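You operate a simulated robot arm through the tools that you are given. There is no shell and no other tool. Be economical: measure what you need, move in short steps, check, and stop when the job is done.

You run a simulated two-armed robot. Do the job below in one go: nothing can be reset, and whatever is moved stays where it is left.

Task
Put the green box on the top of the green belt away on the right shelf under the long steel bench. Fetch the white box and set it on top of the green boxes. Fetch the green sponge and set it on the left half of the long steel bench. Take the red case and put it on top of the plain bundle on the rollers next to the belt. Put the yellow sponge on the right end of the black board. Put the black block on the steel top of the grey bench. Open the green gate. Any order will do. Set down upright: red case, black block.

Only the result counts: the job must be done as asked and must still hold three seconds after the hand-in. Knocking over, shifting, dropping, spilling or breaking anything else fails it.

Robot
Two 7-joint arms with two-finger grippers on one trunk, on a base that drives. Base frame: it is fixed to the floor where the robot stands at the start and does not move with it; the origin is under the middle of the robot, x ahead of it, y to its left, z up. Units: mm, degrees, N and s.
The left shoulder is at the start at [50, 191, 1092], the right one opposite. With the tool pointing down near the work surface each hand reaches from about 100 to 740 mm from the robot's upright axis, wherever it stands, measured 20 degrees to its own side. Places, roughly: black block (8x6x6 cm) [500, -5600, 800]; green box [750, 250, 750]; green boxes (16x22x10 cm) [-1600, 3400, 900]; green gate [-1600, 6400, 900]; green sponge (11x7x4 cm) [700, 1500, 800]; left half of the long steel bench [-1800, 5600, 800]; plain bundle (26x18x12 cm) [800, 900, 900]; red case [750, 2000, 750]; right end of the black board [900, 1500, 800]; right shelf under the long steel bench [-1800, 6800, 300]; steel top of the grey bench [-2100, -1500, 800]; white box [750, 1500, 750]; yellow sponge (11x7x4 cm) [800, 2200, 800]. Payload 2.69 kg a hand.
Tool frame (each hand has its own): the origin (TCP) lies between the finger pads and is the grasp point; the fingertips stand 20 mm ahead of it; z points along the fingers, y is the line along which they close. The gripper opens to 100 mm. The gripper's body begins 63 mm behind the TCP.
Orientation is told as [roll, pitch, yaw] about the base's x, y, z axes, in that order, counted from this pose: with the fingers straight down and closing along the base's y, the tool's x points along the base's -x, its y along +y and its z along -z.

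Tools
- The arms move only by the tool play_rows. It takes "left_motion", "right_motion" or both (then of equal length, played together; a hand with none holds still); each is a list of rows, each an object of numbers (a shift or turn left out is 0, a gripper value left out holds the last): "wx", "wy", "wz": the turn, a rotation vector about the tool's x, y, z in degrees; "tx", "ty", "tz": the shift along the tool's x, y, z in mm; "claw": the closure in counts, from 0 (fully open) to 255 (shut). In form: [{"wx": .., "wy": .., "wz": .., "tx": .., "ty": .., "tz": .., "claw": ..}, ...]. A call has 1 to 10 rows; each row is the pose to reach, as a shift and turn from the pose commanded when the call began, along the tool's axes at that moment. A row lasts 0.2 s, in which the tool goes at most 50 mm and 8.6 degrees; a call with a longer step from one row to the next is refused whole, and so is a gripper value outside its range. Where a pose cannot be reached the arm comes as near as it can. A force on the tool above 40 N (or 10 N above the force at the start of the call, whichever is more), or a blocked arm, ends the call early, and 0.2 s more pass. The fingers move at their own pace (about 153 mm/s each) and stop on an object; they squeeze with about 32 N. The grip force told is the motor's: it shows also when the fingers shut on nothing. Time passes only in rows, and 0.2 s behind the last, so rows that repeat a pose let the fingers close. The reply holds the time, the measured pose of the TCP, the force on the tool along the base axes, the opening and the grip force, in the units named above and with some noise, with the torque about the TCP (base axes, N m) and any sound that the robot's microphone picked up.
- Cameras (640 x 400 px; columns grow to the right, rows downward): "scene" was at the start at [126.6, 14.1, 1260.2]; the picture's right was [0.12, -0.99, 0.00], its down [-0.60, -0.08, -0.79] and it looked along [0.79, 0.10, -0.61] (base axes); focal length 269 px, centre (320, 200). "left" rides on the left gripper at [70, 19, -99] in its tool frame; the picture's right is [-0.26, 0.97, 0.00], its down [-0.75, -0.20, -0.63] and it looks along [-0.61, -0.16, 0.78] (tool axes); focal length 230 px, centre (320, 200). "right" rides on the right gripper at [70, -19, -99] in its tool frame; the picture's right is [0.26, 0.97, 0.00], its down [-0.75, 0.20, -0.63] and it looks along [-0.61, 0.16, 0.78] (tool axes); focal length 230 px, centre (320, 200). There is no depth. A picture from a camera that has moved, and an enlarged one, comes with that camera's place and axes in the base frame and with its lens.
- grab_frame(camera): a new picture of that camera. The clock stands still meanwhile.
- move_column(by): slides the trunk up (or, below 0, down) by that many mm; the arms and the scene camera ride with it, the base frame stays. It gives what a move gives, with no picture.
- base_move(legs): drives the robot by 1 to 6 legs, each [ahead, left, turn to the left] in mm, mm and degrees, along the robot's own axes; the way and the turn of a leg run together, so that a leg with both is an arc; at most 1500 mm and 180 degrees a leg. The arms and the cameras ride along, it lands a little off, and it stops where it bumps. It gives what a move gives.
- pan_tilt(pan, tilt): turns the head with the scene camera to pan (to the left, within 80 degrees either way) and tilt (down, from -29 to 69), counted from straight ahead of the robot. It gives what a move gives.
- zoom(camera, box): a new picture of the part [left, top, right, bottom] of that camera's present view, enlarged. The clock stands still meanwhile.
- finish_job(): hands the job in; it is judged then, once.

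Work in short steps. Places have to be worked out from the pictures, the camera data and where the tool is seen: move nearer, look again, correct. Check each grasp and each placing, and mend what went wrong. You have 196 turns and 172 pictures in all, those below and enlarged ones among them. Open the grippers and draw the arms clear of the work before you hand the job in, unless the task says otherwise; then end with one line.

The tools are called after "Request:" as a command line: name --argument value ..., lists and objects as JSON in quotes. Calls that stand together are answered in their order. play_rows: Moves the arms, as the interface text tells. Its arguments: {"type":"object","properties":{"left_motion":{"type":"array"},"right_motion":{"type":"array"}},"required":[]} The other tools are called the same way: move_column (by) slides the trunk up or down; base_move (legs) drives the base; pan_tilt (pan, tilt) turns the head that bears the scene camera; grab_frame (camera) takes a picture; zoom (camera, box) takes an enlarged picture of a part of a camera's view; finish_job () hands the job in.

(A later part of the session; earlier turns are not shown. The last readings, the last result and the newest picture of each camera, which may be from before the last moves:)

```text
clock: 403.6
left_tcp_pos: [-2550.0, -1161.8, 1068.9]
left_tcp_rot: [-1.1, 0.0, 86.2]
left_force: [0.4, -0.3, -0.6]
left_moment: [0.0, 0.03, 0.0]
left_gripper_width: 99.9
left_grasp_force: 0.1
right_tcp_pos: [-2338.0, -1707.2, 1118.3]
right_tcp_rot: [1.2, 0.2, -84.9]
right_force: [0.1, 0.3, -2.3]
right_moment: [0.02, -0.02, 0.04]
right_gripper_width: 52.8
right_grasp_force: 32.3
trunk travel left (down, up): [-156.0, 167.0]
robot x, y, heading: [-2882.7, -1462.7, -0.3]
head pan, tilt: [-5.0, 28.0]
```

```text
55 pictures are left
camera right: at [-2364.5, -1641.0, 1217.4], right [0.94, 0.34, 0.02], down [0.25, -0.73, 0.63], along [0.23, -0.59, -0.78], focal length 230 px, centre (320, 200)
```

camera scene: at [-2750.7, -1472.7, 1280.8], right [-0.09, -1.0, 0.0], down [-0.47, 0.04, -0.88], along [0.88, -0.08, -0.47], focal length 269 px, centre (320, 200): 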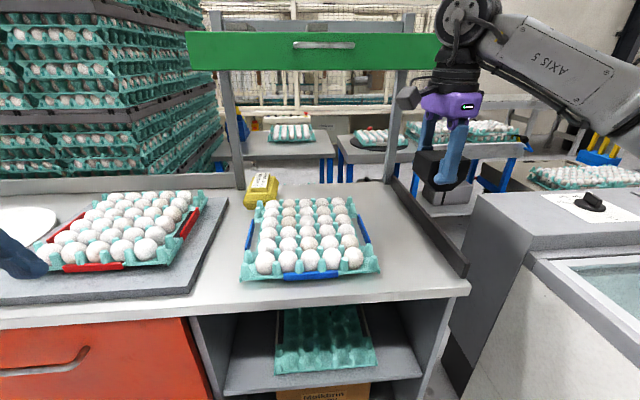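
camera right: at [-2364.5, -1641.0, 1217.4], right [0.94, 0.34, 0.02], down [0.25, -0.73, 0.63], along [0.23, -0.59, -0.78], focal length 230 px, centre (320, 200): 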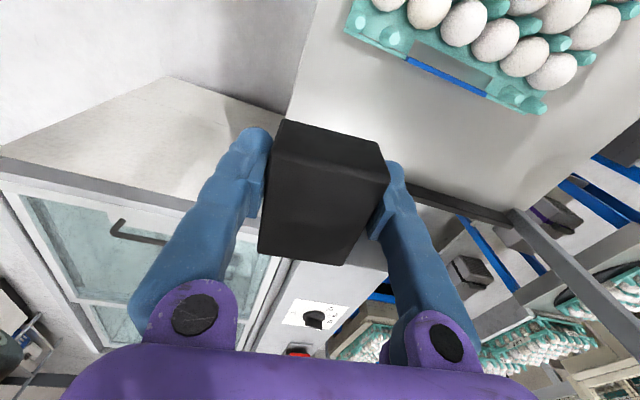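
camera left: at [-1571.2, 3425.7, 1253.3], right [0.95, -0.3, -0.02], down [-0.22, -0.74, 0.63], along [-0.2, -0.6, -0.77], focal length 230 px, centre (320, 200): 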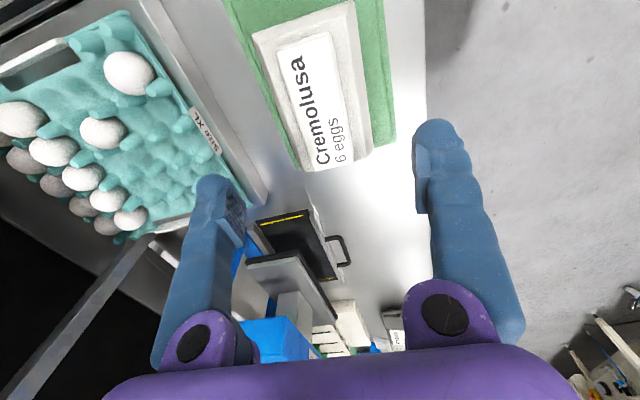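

Block is between the egg tray and side board. Nudge 30 ahead and 13 right, then lower with arm 100 mm.

Request:
base_move --legs '[[30, -13, 0]]'

Request:
play_rows --right_motion '[{"tz": 40}, {"tz": 80}, {"tz": 120}, {"tz": 120}]'

Request:
grab_frame --camera "scene"

Request:
grab_frame --camera "right"

```text
clock: 404.4
left_tcp_pos: [-2518.9, -1175.2, 1071.1]
left_tcp_rot: [-1.1, 0.1, 86.3]
left_force: [0.4, 0.4, -0.3]
left_moment: [0.02, 0.02, 0.0]
left_gripper_width: 100.1
left_grasp_force: 0.1
right_tcp_pos: [-2307.8, -1721.6, 1117.7]
right_tcp_rot: [1.2, 0.4, -84.9]
right_force: [0.7, -0.3, -3.1]
right_moment: [0.06, 0.05, 0.0]
right_gripper_width: 53.0
right_grasp_force: 32.2
trunk travel left (down, up): [-156.0, 167.0]
robot x, y, heading: [-2855.3, -1479.7, -0.1]
head pan, tilt: [-5.0, 28.0]
```

```text
clock: 405.4
left_tcp_pos: [-2519.2, -1174.9, 1070.9]
left_tcp_rot: [-1.3, -0.1, 86.3]
left_force: [0.2, -0.6, -0.3]
left_moment: [-0.01, 0.01, 0.02]
left_gripper_width: 100.1
left_grasp_force: 0.1
right_tcp_pos: [-2305.1, -1717.4, 998.6]
right_tcp_rot: [1.3, 0.4, -84.9]
right_force: [0.5, -0.6, -2.3]
right_moment: [0.0, 0.01, -0.02]
right_gripper_width: 53.4
right_grasp_force: 31.9
trunk travel left (down, up): [-156.0, 167.0]
robot x, y, heading: [-2853.4, -1482.4, -0.0]
head pan, tilt: [-5.0, 28.0]
```

```text
54 pictures are left
camera scene: at [-2721.7, -1485.5, 1280.9], right [-0.09, -1.0, 0.0], down [-0.47, 0.04, -0.88], along [0.88, -0.08, -0.47], focal length 269 px, centre (320, 200)
```

scene: 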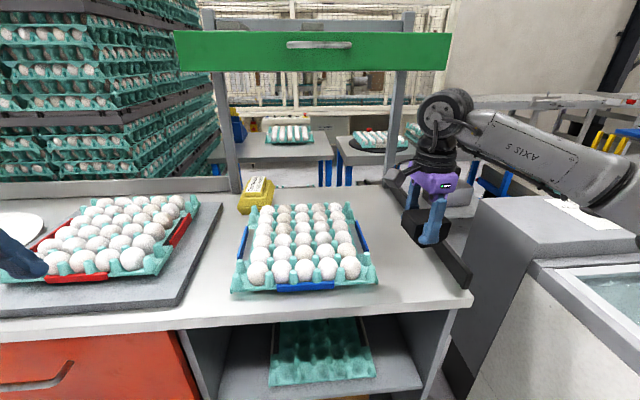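

```text
53 pictures are left
camera right: at [-2332.2, -1651.1, 1096.8], right [0.94, 0.34, 0.02], down [0.25, -0.73, 0.63], along [0.23, -0.59, -0.78], focal length 230 px, centre (320, 200)
```

right: 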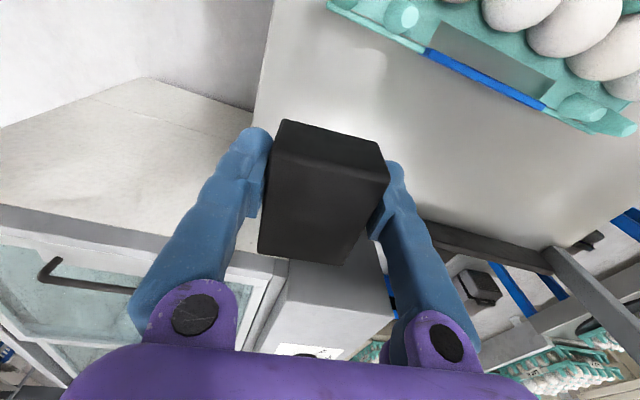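

Slight +y correction (10 mm), then lower to contact in small steps.

Request:
play_rows --right_motion '[{"tx": 10, "tz": 30}, {"tx": 10, "tz": 60}, {"tx": 10, "tz": 66}, {"tx": 10, "tz": 71}, {"tx": 10, "tz": 76}, {"tx": 10, "tz": 80}, {"tx": 10, "tz": 84}, {"tx": 10, "tz": 88}]'

Request:
zoom --camera "scene" --box '[340, 150, 500, 320]'

```text
clock: 407.2
left_tcp_pos: [-2520.3, -1174.9, 1071.0]
left_tcp_rot: [-1.2, 0.0, 86.3]
left_force: [-0.4, -0.7, 0.0]
left_moment: [0.0, 0.01, 0.04]
left_gripper_width: 99.9
left_grasp_force: 0.0
right_tcp_pos: [-2304.8, -1709.0, 909.3]
right_tcp_rot: [1.3, 0.4, -84.7]
right_force: [0.2, -0.8, -2.9]
right_moment: [0.04, 0.01, -0.03]
right_gripper_width: 52.7
right_grasp_force: 32.1
trunk travel left (down, up): [-156.0, 167.0]
robot x, y, heading: [-2853.1, -1482.8, -0.1]
head pan, tilt: [-5.0, 28.0]
```

```text
2.35 times, centred on (420, 235) of scene
camera zoom: at [-2721.4, -1485.7, 1280.8], right [-0.09, -1.0, 0.0], down [-0.47, 0.04, -0.88], along [0.88, -0.08, -0.47], focal length 632 px, centre (85, 118)
```

zoom: 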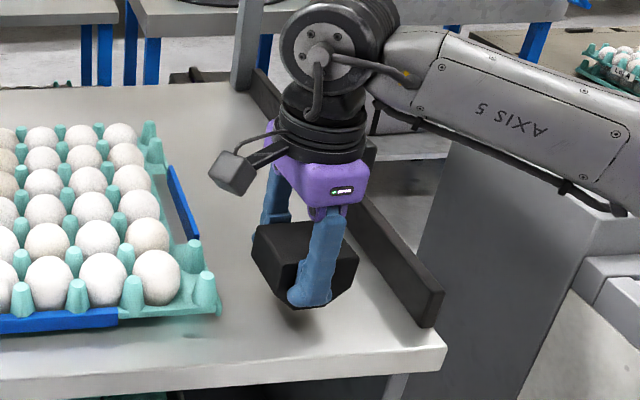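

No contact yet. Continue in small steps.

Request:
play_rows --right_motion '[{"tz": 4}, {"tz": 8}, {"tz": 12}, {"tz": 16}, {"tz": 20}, {"tz": 24}, {"tz": 28}]'

Request:
zoom --camera "scene" --box '[340, 150, 500, 320]'

```text
clock: 409.0
left_tcp_pos: [-2522.0, -1174.2, 1070.4]
left_tcp_rot: [-1.3, 0.0, 86.3]
left_force: [0.4, -0.3, 0.1]
left_moment: [0.0, -0.04, 0.02]
left_gripper_width: 100.0
left_grasp_force: 0.0
right_tcp_pos: [-2304.2, -1707.8, 889.3]
right_tcp_rot: [2.0, 0.4, -84.9]
right_force: [-8.4, 1.2, 14.5]
right_moment: [-0.41, 0.66, -0.22]
right_gripper_width: 53.2
right_grasp_force: 32.3
trunk travel left (down, up): [-156.0, 167.0]
robot x, y, heading: [-2850.8, -1479.3, 0.3]
head pan, tilt: [-5.0, 28.0]
stopped in row 7 (right hand): the force on the tool passed its limit at 41 N (the readings are from after the stop); the commanded pose is now the measured one
```

```text
2.35 times, centred on (420, 235) of scene
camera zoom: at [-2723.9, -1485.3, 1280.9], right [-0.09, -1.0, 0.0], down [-0.47, 0.04, -0.88], along [0.88, -0.08, -0.47], focal length 632 px, centre (85, 118)
```

zoom: 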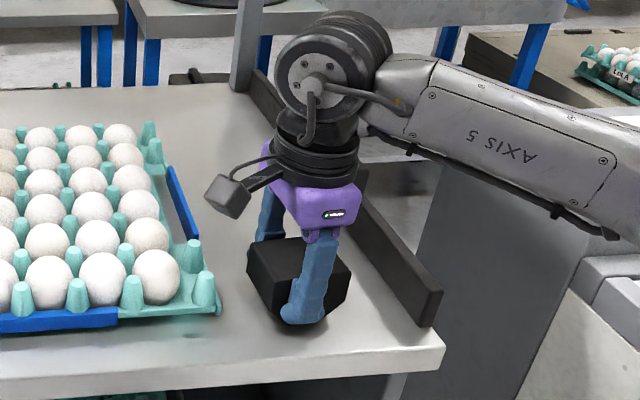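

Contact – block is down. Relax 2 mm, release and rise.

Request:
play_rows --right_motion '[{"tz": -2}, {"tz": -2, "claw": 90}, {"tz": -2, "claw": 40}, {"tz": -2, "claw": 40}, {"tz": -40, "claw": 40}, {"tz": -85, "claw": 40}, {"tz": -130, "claw": 40}, {"tz": -175, "claw": 40}, {"tz": -220, "claw": 40}]'

Request:
zoom --camera "scene" --box '[340, 150, 500, 320]'

```text
clock: 411.0
left_tcp_pos: [-2520.2, -1173.6, 1069.0]
left_tcp_rot: [-1.3, 0.0, 86.3]
left_force: [0.1, -0.8, -0.3]
left_moment: [-0.01, -0.04, 0.02]
left_gripper_width: 100.0
left_grasp_force: 0.0
right_tcp_pos: [-2311.8, -1710.0, 1104.0]
right_tcp_rot: [1.9, 0.4, -85.0]
right_force: [0.9, 0.2, -0.3]
right_moment: [-0.01, -0.03, 0.0]
right_gripper_width: 84.3
right_grasp_force: 0.2
trunk travel left (down, up): [-156.0, 167.0]
robot x, y, heading: [-2854.0, -1478.9, -0.1]
head pan, tilt: [-5.0, 28.0]
```

```text
2.35 times, centred on (420, 235) of scene
camera zoom: at [-2722.4, -1485.1, 1280.9], right [-0.09, -1.0, 0.0], down [-0.47, 0.04, -0.88], along [0.88, -0.08, -0.47], focal length 632 px, centre (85, 118)
```

zoom: 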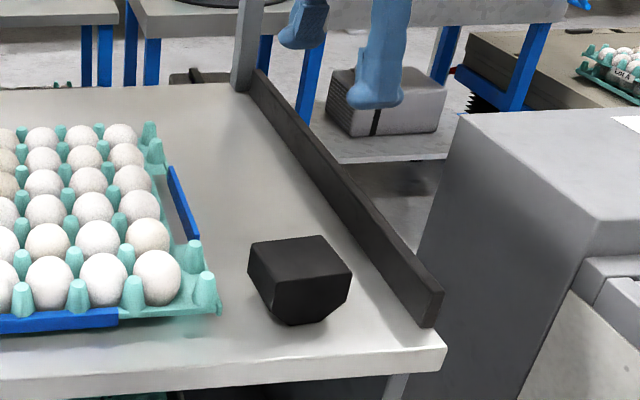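

Block stands upright. Quick check of the counter's full extent to be sure it's the grey bench.

Request:
pan_tilt --pan 45 --tilt 28

Request:
grab_frame --camera "scene"

```text
clock: 412.2
left_tcp_pos: [-2519.5, -1174.6, 1069.8]
left_tcp_rot: [-1.2, 0.0, 86.4]
left_force: [-0.8, 0.0, 0.2]
left_moment: [-0.03, -0.02, -0.02]
left_gripper_width: 99.9
left_grasp_force: 0.2
right_tcp_pos: [-2309.5, -1710.0, 1104.1]
right_tcp_rot: [1.9, 0.3, -84.9]
right_force: [0.1, 0.3, 0.0]
right_moment: [0.0, 0.01, 0.02]
right_gripper_width: 84.1
right_grasp_force: 0.2
trunk travel left (down, up): [-156.0, 167.0]
robot x, y, heading: [-2852.2, -1479.8, -0.3]
head pan, tilt: [45.0, 28.0]
```

```text
49 pictures are left
camera scene: at [-2747.9, -1413.2, 1280.9], right [0.71, -0.71, 0.0], down [-0.33, -0.33, -0.88], along [0.63, 0.62, -0.47], focal length 269 px, centre (320, 200)
```

scene: 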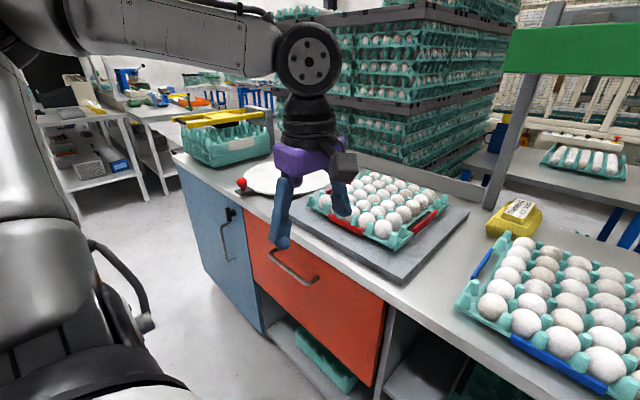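

The counter is one continuous grey bench; block is on its steel top. Now retract the right arm and drive north around to the belt for the green box.

Request:
play_rows --right_motion '[{"ty": -45}, {"ty": -90}, {"ty": -135}, {"ty": -180}, {"ty": -200}]'

Request:
base_move --legs '[[-200, 0, 0], [0, 1480, 0], [0, 860, 0], [1480, 0, 0]]'

Request:
pan_tilt --pan 0 --tilt 28

Request:
grab_frame --camera "scene"

```text
clock: 413.4
left_tcp_pos: [-2521.3, -1174.3, 1069.3]
left_tcp_rot: [-1.2, 0.0, 86.3]
left_force: [0.1, -0.1, -0.6]
left_moment: [0.02, 0.0, -0.01]
left_gripper_width: 100.1
left_grasp_force: 0.0
right_tcp_pos: [-2509.2, -1727.3, 1099.3]
right_tcp_rot: [1.9, 0.4, -84.8]
right_force: [-0.7, -0.6, -0.7]
right_moment: [0.02, -0.01, 0.0]
right_gripper_width: 84.3
right_grasp_force: 0.0
trunk travel left (down, up): [-156.0, 167.0]
robot x, y, heading: [-2852.7, -1482.4, -0.1]
head pan, tilt: [45.0, 28.0]
```

```text
clock: 442.2
left_tcp_pos: [-1223.7, 1173.4, 1070.5]
left_tcp_rot: [-1.2, -0.1, 86.7]
left_force: [-0.2, 0.1, -0.1]
left_moment: [0.03, -0.01, 0.01]
left_gripper_width: 100.3
left_grasp_force: 0.2
right_tcp_pos: [-1209.2, 620.9, 1097.7]
right_tcp_rot: [1.9, 0.4, -84.4]
right_force: [-0.4, -0.8, 0.1]
right_moment: [-0.02, 0.0, -0.04]
right_gripper_width: 84.2
right_grasp_force: 0.0
trunk travel left (down, up): [-156.0, 167.0]
robot x, y, heading: [-1554.5, 863.8, 0.3]
head pan, tilt: [45.0, 28.0]
```

```text
clock: 443.4
left_tcp_pos: [-1224.3, 1173.2, 1069.5]
left_tcp_rot: [-1.2, -0.1, 86.8]
left_force: [-0.1, 0.2, -0.6]
left_moment: [-0.02, 0.0, 0.0]
left_gripper_width: 100.2
left_grasp_force: 0.1
right_tcp_pos: [-1209.0, 622.9, 1098.1]
right_tcp_rot: [1.9, 0.5, -84.5]
right_force: [0.6, 0.0, -0.4]
right_moment: [-0.01, 0.01, -0.02]
right_gripper_width: 84.3
right_grasp_force: 0.2
trunk travel left (down, up): [-156.0, 167.0]
robot x, y, heading: [-1551.5, 864.8, 0.3]
head pan, tilt: [0.0, 28.0]
```

```text
48 pictures are left
camera scene: at [-1423.1, 868.7, 1280.9], right [0.01, -1.0, 0.0], down [-0.47, 0.0, -0.88], along [0.88, 0.01, -0.47], focal length 269 px, centre (320, 200)
```

scene: 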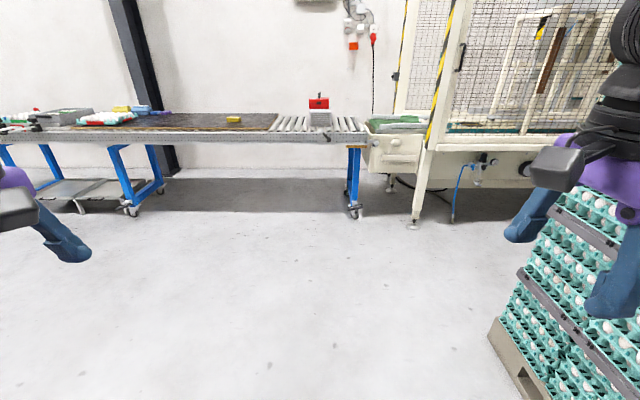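

Everything is in place. For the low shelf I need a tilted grasp (fingers 45° forward‑down). First turn the left hand by −150° yaw (two calls).

Request:
play_rows --left_motion '[{"wz": 8.4}, {"wz": 16.8}, {"wz": 25.2}, {"wz": 33.6}, {"wz": 42}, {"wz": 50.4}, {"wz": 58.8}, {"wz": 67.2}, {"wz": 75.6}, {"wz": 84}]'

Request:
play_rows --left_motion '[{"wz": 8.4}, {"wz": 16.8}, {"wz": 25.2}, {"wz": 33.6}, {"wz": 42}, {"wz": 50.4}, {"wz": 58.8}, {"wz": 66}]'

Request:
play_rows --left_motion '[{"wy": -8}, {"wy": -16}, {"wy": -24}, {"wy": -32}, {"wy": -40}, {"wy": -45}]'

Request:
base_move --legs '[[1480, 0, -0.3]]'

```text
clock: 445.6
left_tcp_pos: [-1223.7, 1173.7, 1069.9]
left_tcp_rot: [-0.1, -1.2, 2.5]
left_force: [0.2, -0.4, 0.1]
left_moment: [0.02, -0.01, -0.02]
left_gripper_width: 100.0
left_grasp_force: 0.1
right_tcp_pos: [-1208.6, 620.7, 1097.6]
right_tcp_rot: [2.0, 0.4, -84.5]
right_force: [-0.7, 0.3, 0.5]
right_moment: [-0.01, 0.01, 0.03]
right_gripper_width: 84.1
right_grasp_force: 0.1
trunk travel left (down, up): [-156.0, 167.0]
robot x, y, heading: [-1556.1, 867.6, 0.4]
head pan, tilt: [0.0, 28.0]
```

```text
clock: 447.4
left_tcp_pos: [-1222.9, 1174.4, 1069.8]
left_tcp_rot: [1.0, -0.6, -63.4]
left_force: [0.5, -0.5, 0.5]
left_moment: [-0.01, 0.0, 0.01]
left_gripper_width: 100.2
left_grasp_force: 0.2
right_tcp_pos: [-1207.7, 622.1, 1097.8]
right_tcp_rot: [1.9, 0.4, -84.5]
right_force: [0.5, -1.0, -0.1]
right_moment: [0.01, 0.02, 0.0]
right_gripper_width: 84.1
right_grasp_force: 0.1
trunk travel left (down, up): [-156.0, 167.0]
robot x, y, heading: [-1553.5, 864.1, 0.5]
head pan, tilt: [0.0, 28.0]
```

```text
clock: 448.8
left_tcp_pos: [-1224.0, 1173.4, 1068.6]
left_tcp_rot: [1.5, -45.8, -64.3]
left_force: [0.6, 0.0, 0.2]
left_moment: [0.01, 0.0, 0.02]
left_gripper_width: 100.0
left_grasp_force: 0.0
right_tcp_pos: [-1208.4, 621.3, 1099.0]
right_tcp_rot: [2.0, 0.5, -84.5]
right_force: [0.3, -0.2, 0.1]
right_moment: [-0.02, 0.0, 0.02]
right_gripper_width: 84.2
right_grasp_force: 0.1
trunk travel left (down, up): [-156.0, 167.0]
robot x, y, heading: [-1554.2, 862.2, 0.8]
head pan, tilt: [0.0, 28.0]
```

```text
clock: 455.9
left_tcp_pos: [224.0, 1182.9, 1069.3]
left_tcp_rot: [1.5, -45.7, -64.4]
left_force: [-0.4, 0.2, 0.4]
left_moment: [-0.01, -0.01, -0.01]
left_gripper_width: 99.9
left_grasp_force: 0.0
right_tcp_pos: [240.8, 631.9, 1098.7]
right_tcp_rot: [1.9, 0.4, -84.5]
right_force: [0.0, 0.2, -0.2]
right_moment: [-0.02, 0.04, -0.01]
right_gripper_width: 84.3
right_grasp_force: 0.0
trunk travel left (down, up): [-156.0, 167.0]
robot x, y, heading: [-111.8, 872.3, 0.3]
head pan, tilt: [0.0, 28.0]
```

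The tilted pose works. Now turn −40° and drive to about (100,377) near the belt; then look.

Request:
base_move --legs '[[0, 0, -40], [300, -150, 0], [180, -92, 0]]'

Request:
pan_tilt --pan 15 --tilt 35

Request:
grab_frame --camera "scene"

Request:
grab_frame --camera "left"

```text
clock: 461.2
left_tcp_pos: [558.9, 406.4, 1070.2]
left_tcp_rot: [1.6, -45.5, -104.4]
left_force: [0.5, 0.8, -0.1]
left_moment: [0.01, 0.01, 0.01]
left_gripper_width: 99.9
left_grasp_force: 0.1
right_tcp_pos: [215.2, -24.3, 1098.0]
right_tcp_rot: [1.8, 0.5, -124.4]
right_force: [1.3, -0.7, 0.1]
right_moment: [0.01, 0.0, -0.02]
right_gripper_width: 84.2
right_grasp_force: 0.0
trunk travel left (down, up): [-156.0, 167.0]
robot x, y, heading: [105.6, 381.8, -39.7]
head pan, tilt: [0.0, 28.0]
```

```text
clock: 462.0
left_tcp_pos: [557.8, 406.8, 1067.5]
left_tcp_rot: [1.6, -45.6, -104.4]
left_force: [-0.6, -0.2, -0.7]
left_moment: [-0.03, -0.01, -0.02]
left_gripper_width: 99.8
left_grasp_force: 0.1
right_tcp_pos: [213.9, -25.2, 1097.8]
right_tcp_rot: [1.9, 0.5, -124.4]
right_force: [0.4, 0.2, -0.2]
right_moment: [-0.02, -0.04, -0.02]
right_gripper_width: 84.3
right_grasp_force: 0.1
trunk travel left (down, up): [-156.0, 167.0]
robot x, y, heading: [103.0, 382.7, -39.3]
head pan, tilt: [15.0, 35.0]
```

```text
47 pictures are left
camera scene: at [217.6, 324.8, 1269.9], right [-0.42, -0.91, 0.0], down [-0.52, 0.24, -0.82], along [0.74, -0.34, -0.57], focal length 269 px, centre (320, 200)
```

scene: 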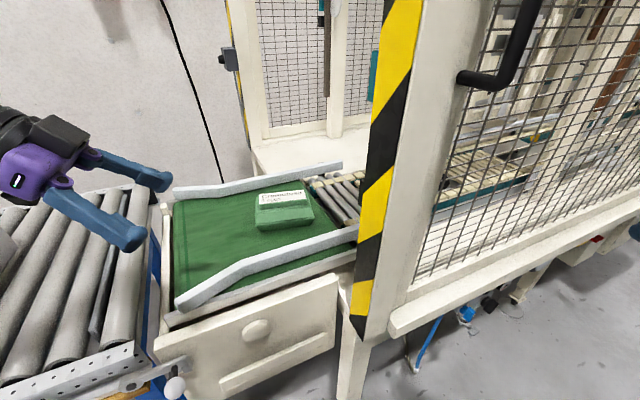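

```text
46 pictures are left
camera left: at [601.8, 519.3, 1091.2], right [0.9, -0.4, 0.2], down [-0.23, -0.02, 0.97], along [-0.38, -0.92, -0.11], focal length 230 px, centre (320, 200)
```

left: 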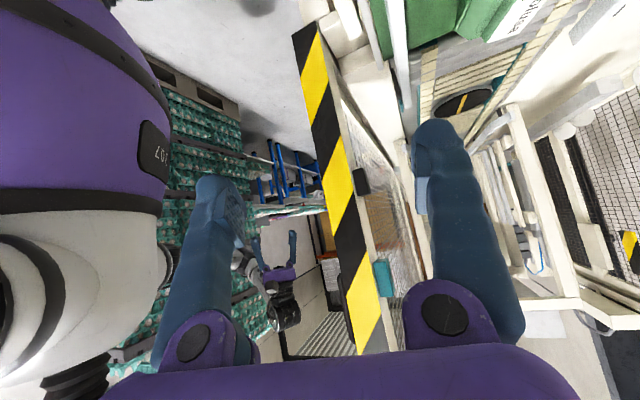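

Zoom on the green box.

Request:
zoom --camera "scene" --box '[160, 150, 370, 320]'

Request:
zoom --camera "left" --box '[340, 0, 640, 120]'

```text
2.35 times, centred on (265, 235) of scene
camera zoom: at [217.6, 324.8, 1269.9], right [-0.42, -0.91, 0.0], down [-0.52, 0.24, -0.82], along [0.74, -0.34, -0.57], focal length 632 px, centre (449, 118)
```

zoom: 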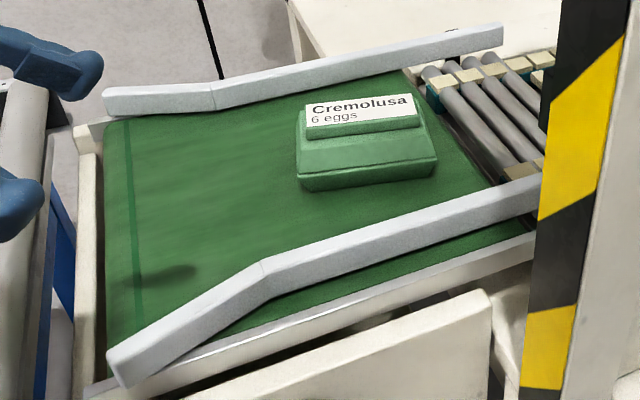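

```text
2.13 times, centred on (490, 60) of left
camera zoom: at [601.8, 519.3, 1091.2], right [0.9, -0.4, 0.2], down [-0.23, -0.02, 0.97], along [-0.38, -0.92, -0.11], focal length 491 px, centre (-43, 499)
```

zoom: 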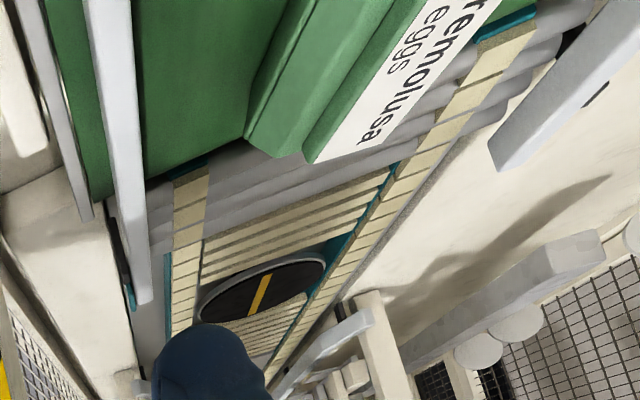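

Carton: lid block centre ≈ (787,170), top z≈873, long axis −13° (matches tool yaw). Shift base a little and move the hand to ~65 mm above the grasp.

Request:
base_move --legs '[[63, 11, 0]]'

Request:
play_rows --left_motion '[{"tz": 27, "tx": -2, "ty": 30}, {"tz": 54, "tx": -4, "ty": 58}, {"tz": 81, "tx": -6, "ty": 87}, {"tz": 108, "tx": -8, "ty": 117}, {"tz": 135, "tx": -10, "ty": 146}, {"tz": 162, "tx": -12, "ty": 175}, {"tz": 185, "tx": -14, "ty": 200}, {"tz": 202, "tx": -16, "ty": 218}, {"tz": 202, "tx": -16, "ty": 218}]'

Request:
zoom --camera "scene" --box '[160, 100, 400, 300]'

Request:
grab_frame --camera "left"

```text
clock: 463.0
left_tcp_pos: [612.0, 376.7, 1069.4]
left_tcp_rot: [1.4, -45.6, -104.2]
left_force: [0.2, 0.2, 0.5]
left_moment: [0.05, 0.01, -0.03]
left_gripper_width: 100.0
left_grasp_force: 0.1
right_tcp_pos: [271.6, -57.2, 1097.5]
right_tcp_rot: [1.9, 0.4, -124.5]
right_force: [0.6, -0.5, -0.7]
right_moment: [0.0, -0.02, -0.01]
right_gripper_width: 84.3
right_grasp_force: 0.0
trunk travel left (down, up): [-156.0, 167.0]
robot x, y, heading: [154.8, 351.7, -39.7]
head pan, tilt: [15.0, 35.0]
```

```text
clock: 465.0
left_tcp_pos: [789.1, 173.0, 944.7]
left_tcp_rot: [1.5, -45.5, -104.4]
left_force: [-1.3, -0.7, 0.6]
left_moment: [0.02, -0.02, -0.03]
left_gripper_width: 99.9
left_grasp_force: 0.0
right_tcp_pos: [268.9, -55.1, 1099.0]
right_tcp_rot: [1.8, 0.4, -124.5]
right_force: [-0.6, -0.8, -0.6]
right_moment: [0.02, -0.02, 0.01]
right_gripper_width: 84.3
right_grasp_force: 0.1
trunk travel left (down, up): [-156.0, 167.0]
robot x, y, heading: [159.4, 355.5, -39.7]
head pan, tilt: [15.0, 35.0]
```

```text
2.00 times, centred on (280, 200) of scene
camera zoom: at [271.4, 294.4, 1269.9], right [-0.42, -0.91, 0.0], down [-0.52, 0.24, -0.82], along [0.74, -0.34, -0.57], focal length 537 px, centre (400, 200)
```

zoom: 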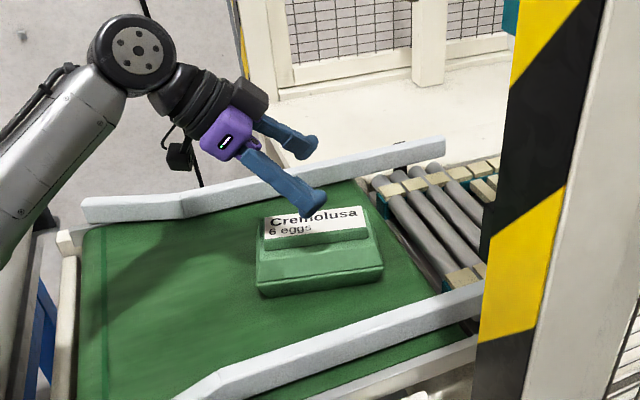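

```text
42 pictures are left
camera left: at [832.6, 285.0, 966.5], right [0.9, -0.4, 0.2], down [-0.23, -0.02, 0.97], along [-0.38, -0.92, -0.11], focal length 230 px, centre (320, 200)
```

left: 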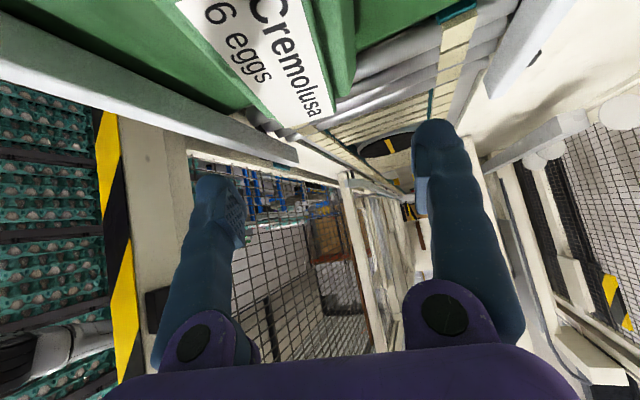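

Excellent agreement: block top z≈877, centre (786,171). Descend 65 mm vertically to TCP z≈880 and grip.

Request:
play_rows --left_motion '[{"tz": 14, "tx": 14, "ty": -1}, {"tz": 28, "tx": 28, "ty": -2}, {"tz": 40, "tx": 41, "ty": -3}, {"tz": 45.5, "tx": 46.4, "ty": -3}, {"tz": 45.5, "tx": 46.4, "ty": -3, "claw": 255}, {"tz": 45.5, "tx": 46.4, "ty": -3, "claw": 255}, {"tz": 45.5, "tx": 46.4, "ty": -3, "claw": 255}]'

Request:
zoom --camera "scene" --box '[200, 130, 380, 270]'

```text
clock: 466.6
left_tcp_pos: [788.6, 172.7, 884.1]
left_tcp_rot: [2.2, -45.9, -104.7]
left_force: [8.9, -6.4, 25.4]
left_moment: [-0.57, 0.5, 0.49]
left_gripper_width: 48.9
left_grasp_force: 31.6
right_tcp_pos: [267.4, -55.9, 1099.3]
right_tcp_rot: [2.0, 0.5, -124.4]
right_force: [-1.0, 0.1, -0.7]
right_moment: [-0.02, 0.02, 0.01]
right_gripper_width: 84.4
right_grasp_force: 0.1
trunk travel left (down, up): [-156.0, 167.0]
robot x, y, heading: [166.4, 354.6, -39.6]
head pan, tilt: [15.0, 35.0]
```

```text
2.86 times, centred on (290, 200) of scene
camera zoom: at [269.9, 294.3, 1270.4], right [-0.42, -0.91, 0.0], down [-0.52, 0.24, -0.82], along [0.75, -0.34, -0.57], focal length 768 px, centre (406, 200)
```

zoom: 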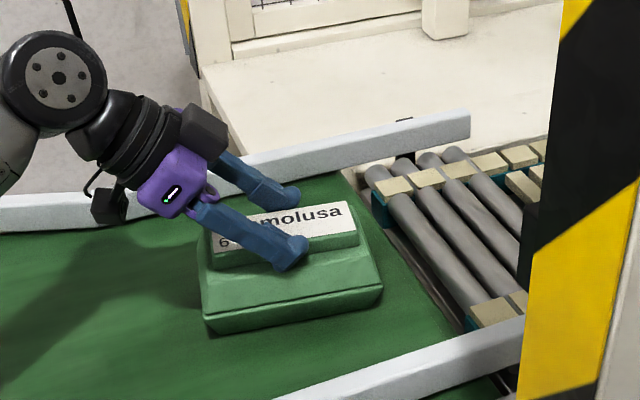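

Gripped at 48.9 mm. Lift with the trunk 110 mm and check.

Request:
move_column --by 110

Request:
grab_frame --camera "scene"

```text
clock: 468.0
left_tcp_pos: [787.7, 173.4, 986.1]
left_tcp_rot: [1.4, -45.5, -104.3]
left_force: [-0.5, -0.2, -4.1]
left_moment: [0.0, 0.03, -0.01]
left_gripper_width: 48.7
left_grasp_force: 31.7
right_tcp_pos: [269.6, -56.4, 1209.6]
right_tcp_rot: [1.9, 0.3, -124.4]
right_force: [0.2, 0.4, 0.0]
right_moment: [-0.02, 0.03, 0.02]
right_gripper_width: 84.2
right_grasp_force: 0.0
trunk travel left (down, up): [-266.0, 57.0]
robot x, y, heading: [155.7, 352.6, -39.9]
head pan, tilt: [15.0, 35.0]
```

```text
40 pictures are left
camera scene: at [272.1, 294.0, 1379.8], right [-0.42, -0.91, 0.0], down [-0.52, 0.24, -0.82], along [0.74, -0.34, -0.57], focal length 269 px, centre (320, 200)
```

scene: 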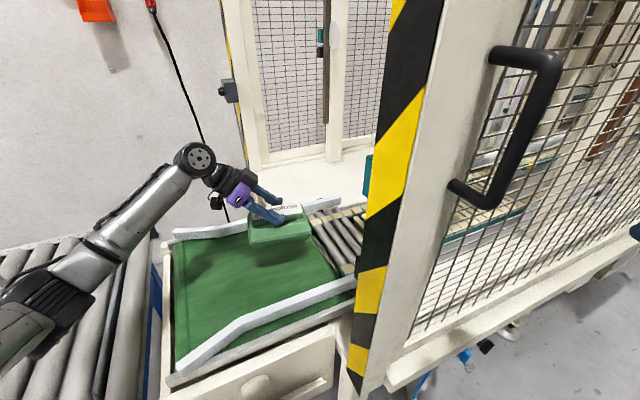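

Held. Retract the hand along the reverse path (up and back), then back the base off.

Request:
play_rows --left_motion '[{"tz": -23, "tx": 2, "ty": -24}, {"tz": -46, "tx": 4, "ty": -49}, {"tz": -69, "tx": 6, "ty": -74}, {"tz": -92, "tx": 8, "ty": -99}, {"tz": -115, "tx": 9, "ty": -124}, {"tz": -138, "tx": 11, "ty": -149}, {"tz": -161, "tx": 13, "ty": -174}, {"tz": -184, "tx": 15, "ty": -199}, {"tz": -202, "tx": 16, "ty": -218}]'

Request:
base_move --legs '[[-63, -11, 0], [-180, 92, 0], [-300, 150, 0], [0, 0, 40]]'

Request:
grab_frame --camera "scene"

```text
clock: 470.0
left_tcp_pos: [607.7, 375.4, 1116.0]
left_tcp_rot: [1.5, -45.5, -104.4]
left_force: [0.0, 0.2, -4.4]
left_moment: [0.03, -0.01, -0.02]
left_gripper_width: 48.5
left_grasp_force: 31.9
right_tcp_pos: [269.4, -55.6, 1208.4]
right_tcp_rot: [1.9, 0.4, -124.5]
right_force: [0.8, -0.2, -0.1]
right_moment: [0.0, -0.05, -0.02]
right_gripper_width: 84.0
right_grasp_force: 0.1
trunk travel left (down, up): [-266.0, 57.0]
robot x, y, heading: [159.0, 352.3, -39.5]
head pan, tilt: [15.0, 35.0]
```

```text
clock: 475.8
left_tcp_pos: [221.4, 1179.2, 1114.7]
left_tcp_rot: [1.5, -45.6, -64.3]
left_force: [-0.3, 0.3, -4.1]
left_moment: [0.04, -0.03, -0.01]
left_gripper_width: 48.6
left_grasp_force: 32.1
right_tcp_pos: [238.9, 629.8, 1207.9]
right_tcp_rot: [1.9, 0.3, -84.5]
right_force: [-0.1, -0.3, 0.2]
right_moment: [-0.05, -0.01, -0.01]
right_gripper_width: 84.3
right_grasp_force: 0.0
trunk travel left (down, up): [-266.0, 57.0]
robot x, y, heading: [-109.3, 873.1, 0.3]
head pan, tilt: [15.0, 35.0]
```

```text
39 pictures are left
camera scene: at [17.6, 900.1, 1379.9], right [0.27, -0.96, 0.0], down [-0.55, -0.15, -0.82], along [0.79, 0.22, -0.57], focal length 269 px, centre (320, 200)
```

scene: 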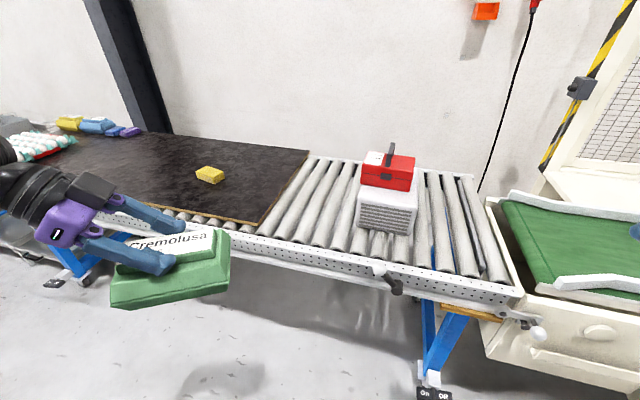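

Drive back north to the long bench; then turn to heading ~150°.

Request:
base_move --legs '[[-600, 0, 0], [0, 0, 90], [1480, 30, 0], [1480, 30, 0], [1480, 40, 0], [900, 0, 0]]'

Request:
base_move --legs '[[0, 0, 60]]'

Request:
pan_tilt --pan 0 --tilt 38

Request:
grab_frame --camera "scene"

```text
clock: 508.1
left_tcp_pos: [-1031.6, 6535.0, 1115.2]
left_tcp_rot: [1.4, -45.6, 24.6]
left_force: [-0.4, 0.4, -4.8]
left_moment: [-0.01, 0.0, 0.01]
left_gripper_width: 48.3
left_grasp_force: 31.4
right_tcp_pos: [-481.6, 6542.2, 1207.5]
right_tcp_rot: [1.8, 0.4, 4.3]
right_force: [0.8, -0.1, -0.5]
right_moment: [-0.02, -0.05, 0.02]
right_gripper_width: 84.4
right_grasp_force: 0.1
trunk travel left (down, up): [-266.0, 57.0]
robot x, y, heading: [-728.9, 6200.4, 89.2]
head pan, tilt: [15.0, 35.0]
```

```text
clock: 511.1
left_tcp_pos: [-1170.5, 6103.2, 1114.1]
left_tcp_rot: [1.4, -45.6, 85.1]
left_force: [0.7, 1.0, -4.8]
left_moment: [0.04, 0.03, -0.03]
left_gripper_width: 48.7
left_grasp_force: 32.1
right_tcp_pos: [-906.5, 6584.2, 1208.1]
right_tcp_rot: [1.9, 0.3, 65.0]
right_force: [-0.2, -0.4, 0.9]
right_moment: [0.02, 0.01, 0.01]
right_gripper_width: 84.4
right_grasp_force: 0.1
trunk travel left (down, up): [-266.0, 57.0]
robot x, y, heading: [-731.6, 6202.6, 150.3]
head pan, tilt: [15.0, 35.0]
```

```text
clock: 511.9
left_tcp_pos: [-1170.9, 6102.8, 1113.8]
left_tcp_rot: [1.4, -45.6, 85.2]
left_force: [0.4, 0.1, -5.3]
left_moment: [-0.03, 0.05, 0.02]
left_gripper_width: 48.2
left_grasp_force: 31.9
right_tcp_pos: [-906.3, 6585.3, 1207.8]
right_tcp_rot: [1.8, 0.5, 65.0]
right_force: [-0.1, -0.3, 0.0]
right_moment: [-0.01, -0.05, 0.0]
right_gripper_width: 84.3
right_grasp_force: 0.1
trunk travel left (down, up): [-266.0, 57.0]
robot x, y, heading: [-731.1, 6200.4, 149.9]
head pan, tilt: [0.0, 38.0]
```

```text
38 pictures are left
camera scene: at [-840.3, 6266.3, 1375.3], right [0.5, 0.87, 0.0], down [0.53, -0.31, -0.79], along [-0.68, 0.4, -0.62], focal length 269 px, centre (320, 200)
```

scene: 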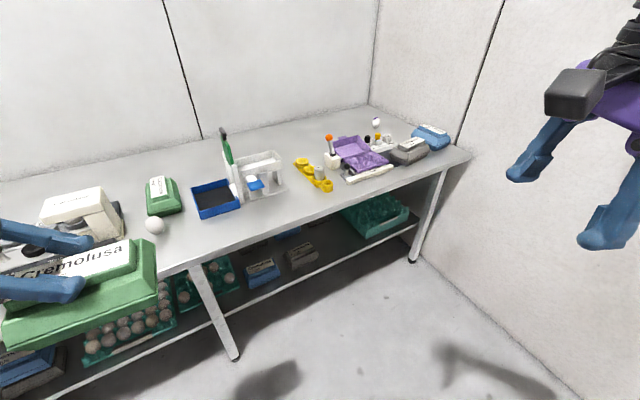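

Gate still open. Lower the trunk (hands are clear of the bench) to look into the shelf.

Request:
move_column --by -262

Request:
pan_tilt --pan -5 --tilt 30

Request:
grab_frame --camera "scene"

```text
clock: 514.6
left_tcp_pos: [-1170.0, 6103.3, 852.7]
left_tcp_rot: [1.4, -45.7, 85.1]
left_force: [-0.1, -0.3, -4.9]
left_moment: [-0.03, -0.03, 0.02]
left_gripper_width: 48.5
left_grasp_force: 31.9
right_tcp_pos: [-906.4, 6584.4, 945.0]
right_tcp_rot: [1.9, 0.3, 64.9]
right_force: [-0.2, 0.5, 1.2]
right_moment: [0.02, 0.05, -0.01]
right_gripper_width: 84.3
right_grasp_force: 0.0
trunk travel left (down, up): [-4.0, 319.0]
robot x, y, heading: [-735.0, 6199.0, 149.7]
head pan, tilt: [0.0, 38.0]
```

```text
clock: 515.3
left_tcp_pos: [-1170.1, 6102.9, 853.3]
left_tcp_rot: [1.4, -45.7, 85.2]
left_force: [0.4, -0.6, -4.8]
left_moment: [-0.02, 0.03, -0.04]
left_gripper_width: 48.5
left_grasp_force: 31.8
right_tcp_pos: [-906.8, 6585.9, 946.0]
right_tcp_rot: [1.8, 0.4, 65.0]
right_force: [0.5, -0.3, -0.9]
right_moment: [-0.01, 0.0, 0.0]
right_gripper_width: 84.3
right_grasp_force: 0.1
trunk travel left (down, up): [-4.0, 319.0]
robot x, y, heading: [-730.7, 6196.7, 149.8]
head pan, tilt: [-5.0, 30.0]
```

```text
37 pictures are left
camera scene: at [-839.5, 6275.1, 1125.6], right [0.58, 0.82, 0.0], down [0.41, -0.29, -0.87], along [-0.71, 0.5, -0.5], focal length 269 px, centre (320, 200)
```

scene: 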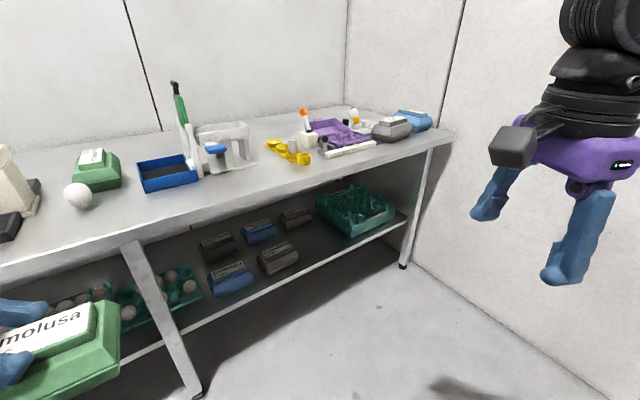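

Shelf top ≈ z 390, front edge x≈−1487; a free slot lies between the grey carton (y<6660) and the teal tray (y>6920) → carton centre target (−1585,6795). Rotate the left hand about the vertical by +95° so fingers point −x.

Request:
play_rows --left_motion '[{"wx": -5.7, "wz": -5.6}, {"wx": -11.4, "wz": -11.2}, {"wx": -17.1, "wz": -16.8}, {"wx": -22.9, "wz": -22.4}, {"wx": -28.6, "wz": -28}, {"wx": -34.3, "wz": -33.6}]'

Request:
play_rows --left_motion '[{"wx": -5.7, "wz": -5.6}, {"wx": -11.4, "wz": -11.2}, {"wx": -17.1, "wz": -16.8}, {"wx": -22.9, "wz": -22.4}, {"wx": -28.6, "wz": -28}, {"wx": -33.4, "wz": -32.7}]'

Request:
grab_frame --camera "scene"

```text
clock: 516.7
left_tcp_pos: [-1239.8, 6099.9, 871.3]
left_tcp_rot: [0.8, -46.2, 133.6]
left_force: [0.1, -0.4, -4.1]
left_moment: [0.02, 0.01, 0.0]
left_gripper_width: 48.6
left_grasp_force: 32.5
left hand out of reach, approached as far as the arm can: row 3, 4, 5, 6
right_tcp_pos: [-907.3, 6584.5, 945.8]
right_tcp_rot: [2.0, 0.5, 65.1]
right_force: [0.0, -0.3, -0.3]
right_moment: [0.01, -0.01, -0.03]
right_gripper_width: 84.1
right_grasp_force: 0.2
trunk travel left (down, up): [-4.0, 319.0]
robot x, y, heading: [-732.3, 6199.8, 149.9]
head pan, tilt: [-5.0, 30.0]
```

```text
clock: 518.1
left_tcp_pos: [-1253.3, 6109.5, 879.5]
left_tcp_rot: [0.0, -46.5, -179.0]
left_force: [-1.2, -0.5, -4.1]
left_moment: [0.0, -0.04, 0.0]
left_gripper_width: 48.4
left_grasp_force: 31.8
left hand out of reach, approached as far as the arm can: row 1, 2, 3, 4, 5, 6
right_tcp_pos: [-907.3, 6585.2, 946.1]
right_tcp_rot: [1.9, 0.5, 65.1]
right_force: [-0.8, 0.7, 0.3]
right_moment: [0.04, -0.01, -0.01]
right_gripper_width: 84.3
right_grasp_force: 0.0
trunk travel left (down, up): [-4.0, 319.0]
robot x, y, heading: [-730.4, 6199.6, 149.8]
head pan, tilt: [-5.0, 30.0]
```

```text
36 pictures are left
camera scene: at [-839.5, 6275.3, 1125.6], right [0.58, 0.82, 0.0], down [0.41, -0.29, -0.87], along [-0.71, 0.5, -0.5], focal length 269 px, centre (320, 200)
```

scene: 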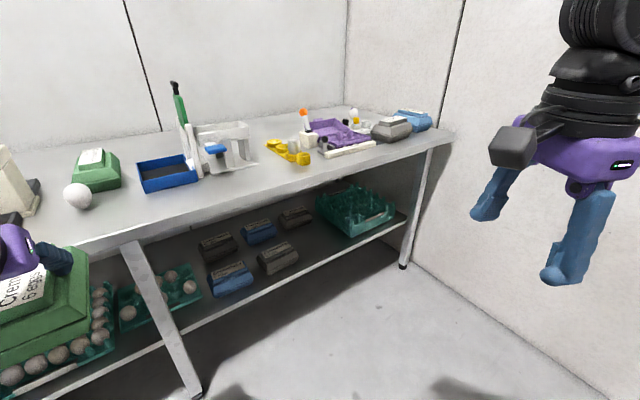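

Orientation reached (pointing −x). Move sideways to in front of the free shelf space, then lower toward z≈500.

Request:
play_rows --left_motion '[{"tz": 5, "tx": -5, "ty": -40}, {"tz": 10, "tx": -10, "ty": -80}, {"tz": 16, "tx": -15, "ty": -120}, {"tz": 21, "tx": -20, "ty": -160}, {"tz": 26, "tx": -25, "ty": -200}, {"tz": 31, "tx": -30, "ty": -229}]'

Request:
play_rows --left_motion '[{"tz": 26, "tx": 27}, {"tz": 52, "tx": 54}, {"tz": 78, "tx": 81}, {"tz": 104, "tx": 109}, {"tz": 130, "tx": 136}, {"tz": 156, "tx": 164}, {"tz": 182, "tx": 191}, {"tz": 208, "tx": 218}, {"tz": 234, "tx": 246}, {"tz": 256, "tx": 269}]'

Request:
grab_frame --camera "scene"

```text
clock: 519.5
left_tcp_pos: [-1303.1, 6300.5, 883.1]
left_tcp_rot: [0.1, -46.6, -179.1]
left_force: [-0.8, 0.8, -3.3]
left_moment: [-0.01, 0.0, -0.01]
left_gripper_width: 48.6
left_grasp_force: 31.9
left hand out of reach, approached as far as the arm can: row 5, 6
right_tcp_pos: [-905.9, 6584.2, 945.7]
right_tcp_rot: [1.8, 0.6, 65.0]
right_force: [0.1, 0.2, -1.0]
right_moment: [-0.01, -0.02, -0.04]
right_gripper_width: 84.5
right_grasp_force: 0.0
trunk travel left (down, up): [-4.0, 319.0]
robot x, y, heading: [-732.0, 6199.5, 150.0]
head pan, tilt: [-5.0, 30.0]
```

```text
clock: 521.7
left_tcp_pos: [-1320.2, 6183.6, 658.2]
left_tcp_rot: [-0.2, -46.5, -179.0]
left_force: [1.0, 0.0, -4.1]
left_moment: [0.02, -0.04, -0.01]
left_gripper_width: 48.1
left_grasp_force: 31.7
left hand out of reach, approached as far as the arm can: row 1, 2, 3, 4, 5, 6, 7, 8, 9, 10
right_tcp_pos: [-906.7, 6583.7, 946.7]
right_tcp_rot: [2.0, 0.4, 65.1]
right_force: [-1.0, 1.3, -0.4]
right_moment: [-0.03, 0.0, 0.0]
right_gripper_width: 84.0
right_grasp_force: 0.0
trunk travel left (down, up): [-4.0, 319.0]
robot x, y, heading: [-731.2, 6200.0, 150.0]
head pan, tilt: [-5.0, 30.0]
```

```text
35 pictures are left
camera scene: at [-839.6, 6275.1, 1125.7], right [0.58, 0.82, 0.0], down [0.41, -0.29, -0.87], along [-0.71, 0.5, -0.5], focal length 269 px, centre (320, 200)
```

scene: 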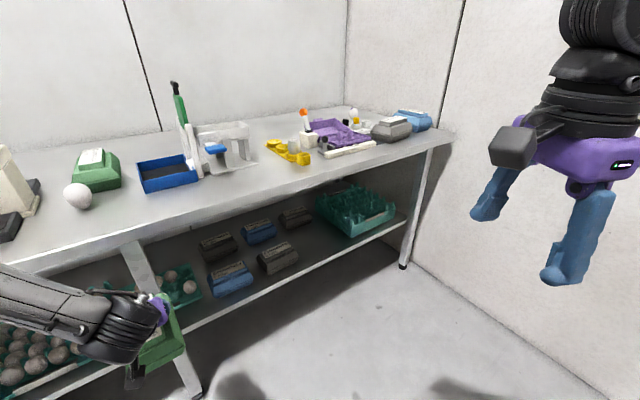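

Lowering pushes the arm toward its left side. Turn the base to heading 120° instead, which suits the arm (and keeps the right elbow off the wall), then re-point the hand to −x and lower further.

Request:
base_move --legs '[[0, 0, -30]]'

Request:
play_rows --left_motion '[{"wx": -5.4, "wz": -5.1}, {"wx": -10.9, "wz": -10.3}, {"wx": -16.3, "wz": -15.5}, {"wx": -21.8, "wz": -20.6}]'

Request:
play_rows --left_motion '[{"tz": 25, "tx": 26}, {"tz": 50, "tx": 52}, {"tz": 75, "tx": 78}, {"tz": 100, "tx": 104}, {"tz": 110, "tx": 114}]'

Request:
grab_frame --camera "scene"

```text
clock: 523.5
left_tcp_pos: [-1249.2, 6482.0, 660.1]
left_tcp_rot: [-0.1, -46.5, 150.9]
left_force: [0.1, -0.2, -3.8]
left_moment: [-0.04, -0.08, -0.03]
left_gripper_width: 48.4
left_grasp_force: 32.3
right_tcp_pos: [-691.6, 6621.2, 946.2]
right_tcp_rot: [1.8, 0.4, 35.1]
right_force: [-0.4, -0.1, 0.3]
right_moment: [0.01, -0.02, 0.02]
right_gripper_width: 84.3
right_grasp_force: 0.0
trunk travel left (down, up): [-4.0, 319.0]
robot x, y, heading: [-731.9, 6197.7, 120.0]
head pan, tilt: [-5.0, 30.0]
```

```text
clock: 524.5
left_tcp_pos: [-1272.0, 6451.7, 690.6]
left_tcp_rot: [0.0, -46.5, -178.9]
left_force: [0.3, -0.2, -4.2]
left_moment: [0.04, -0.02, 0.0]
left_gripper_width: 48.3
left_grasp_force: 31.7
left hand out of reach, approached as far as the arm can: row 1, 2, 3, 4
right_tcp_pos: [-690.2, 6621.9, 946.1]
right_tcp_rot: [1.8, 0.3, 35.1]
right_force: [-0.9, 0.0, 0.0]
right_moment: [-0.03, -0.01, 0.0]
right_gripper_width: 84.3
right_grasp_force: 0.1
trunk travel left (down, up): [-4.0, 319.0]
robot x, y, heading: [-729.1, 6199.8, 119.9]
head pan, tilt: [-5.0, 30.0]
```

```text
clock: 525.7
left_tcp_pos: [-1305.2, 6395.8, 633.4]
left_tcp_rot: [-0.1, -46.5, -179.0]
left_force: [0.7, -0.5, -4.7]
left_moment: [0.02, -0.08, 0.0]
left_gripper_width: 48.3
left_grasp_force: 31.6
left hand out of reach, approached as far as the arm can: row 1, 2, 3, 4, 5
right_tcp_pos: [-691.5, 6621.3, 947.1]
right_tcp_rot: [1.9, 0.3, 35.0]
right_force: [0.5, 0.8, 0.3]
right_moment: [0.02, -0.03, 0.0]
right_gripper_width: 84.2
right_grasp_force: 0.0
trunk travel left (down, up): [-4.0, 319.0]
robot x, y, heading: [-732.8, 6200.0, 119.8]
head pan, tilt: [-5.0, 30.0]
```

```text
34 pictures are left
camera scene: at [-789.1, 6319.8, 1125.7], right [0.91, 0.42, 0.0], down [0.21, -0.45, -0.87], along [-0.36, 0.79, -0.5], focal length 269 px, centre (320, 200)
```

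scene: 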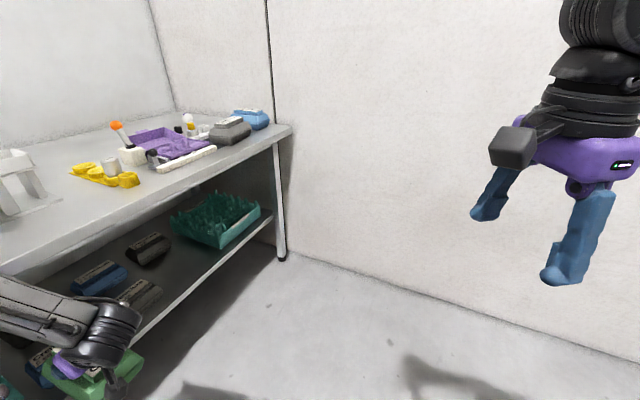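

It's a minimum-reach limit (arm too folded), so I must go further out while lowering. Back the base ~120 mm from the bench and extend outward‑down.

Request:
base_move --legs '[[-60, -104, 0]]'

Request:
play_rows --left_motion '[{"tz": 29, "tx": -12, "ty": -20}, {"tz": 60, "tx": -20, "ty": -40}, {"tz": 80, "tx": -10, "ty": -55}, {"tz": 100, "tx": 5, "ty": -67}, {"tz": 125, "tx": 22, "ty": -67}, {"tz": 150, "tx": 40, "ty": -67}, {"tz": 172, "tx": 58, "ty": -67}, {"tz": 172, "tx": 58, "ty": -67}]'

```text
clock: 527.2
left_tcp_pos: [-1226.2, 6396.8, 632.9]
left_tcp_rot: [0.0, -46.4, -179.1]
left_force: [-0.9, -0.5, -4.8]
left_moment: [0.03, -0.03, 0.01]
left_gripper_width: 48.5
left_grasp_force: 31.6
right_tcp_pos: [-611.1, 6621.1, 946.7]
right_tcp_rot: [1.9, 0.5, 35.0]
right_force: [0.2, 0.3, -0.1]
right_moment: [0.03, 0.01, -0.02]
right_gripper_width: 84.2
right_grasp_force: 0.1
trunk travel left (down, up): [-4.0, 319.0]
robot x, y, heading: [-649.9, 6201.4, 119.9]
head pan, tilt: [-5.0, 30.0]
stopped in leg 1: the robot was blocked; the commanded pose is now the measured one
```

```text
clock: 529.0
left_tcp_pos: [-1312.9, 6399.1, 614.2]
left_tcp_rot: [-0.1, -46.4, -179.0]
left_force: [0.3, 0.4, -4.0]
left_moment: [0.04, -0.01, -0.02]
left_gripper_width: 48.4
left_grasp_force: 32.1
left hand out of reach, approached as far as the arm can: row 1, 2, 3, 4, 5, 6, 7, 8
right_tcp_pos: [-612.4, 6622.7, 946.7]
right_tcp_rot: [1.9, 0.5, 35.0]
right_force: [-0.6, -0.1, -0.1]
right_moment: [0.05, -0.01, 0.0]
right_gripper_width: 84.3
right_grasp_force: 0.1
trunk travel left (down, up): [-4.0, 319.0]
robot x, y, heading: [-652.1, 6200.1, 119.9]
head pan, tilt: [-5.0, 30.0]
```

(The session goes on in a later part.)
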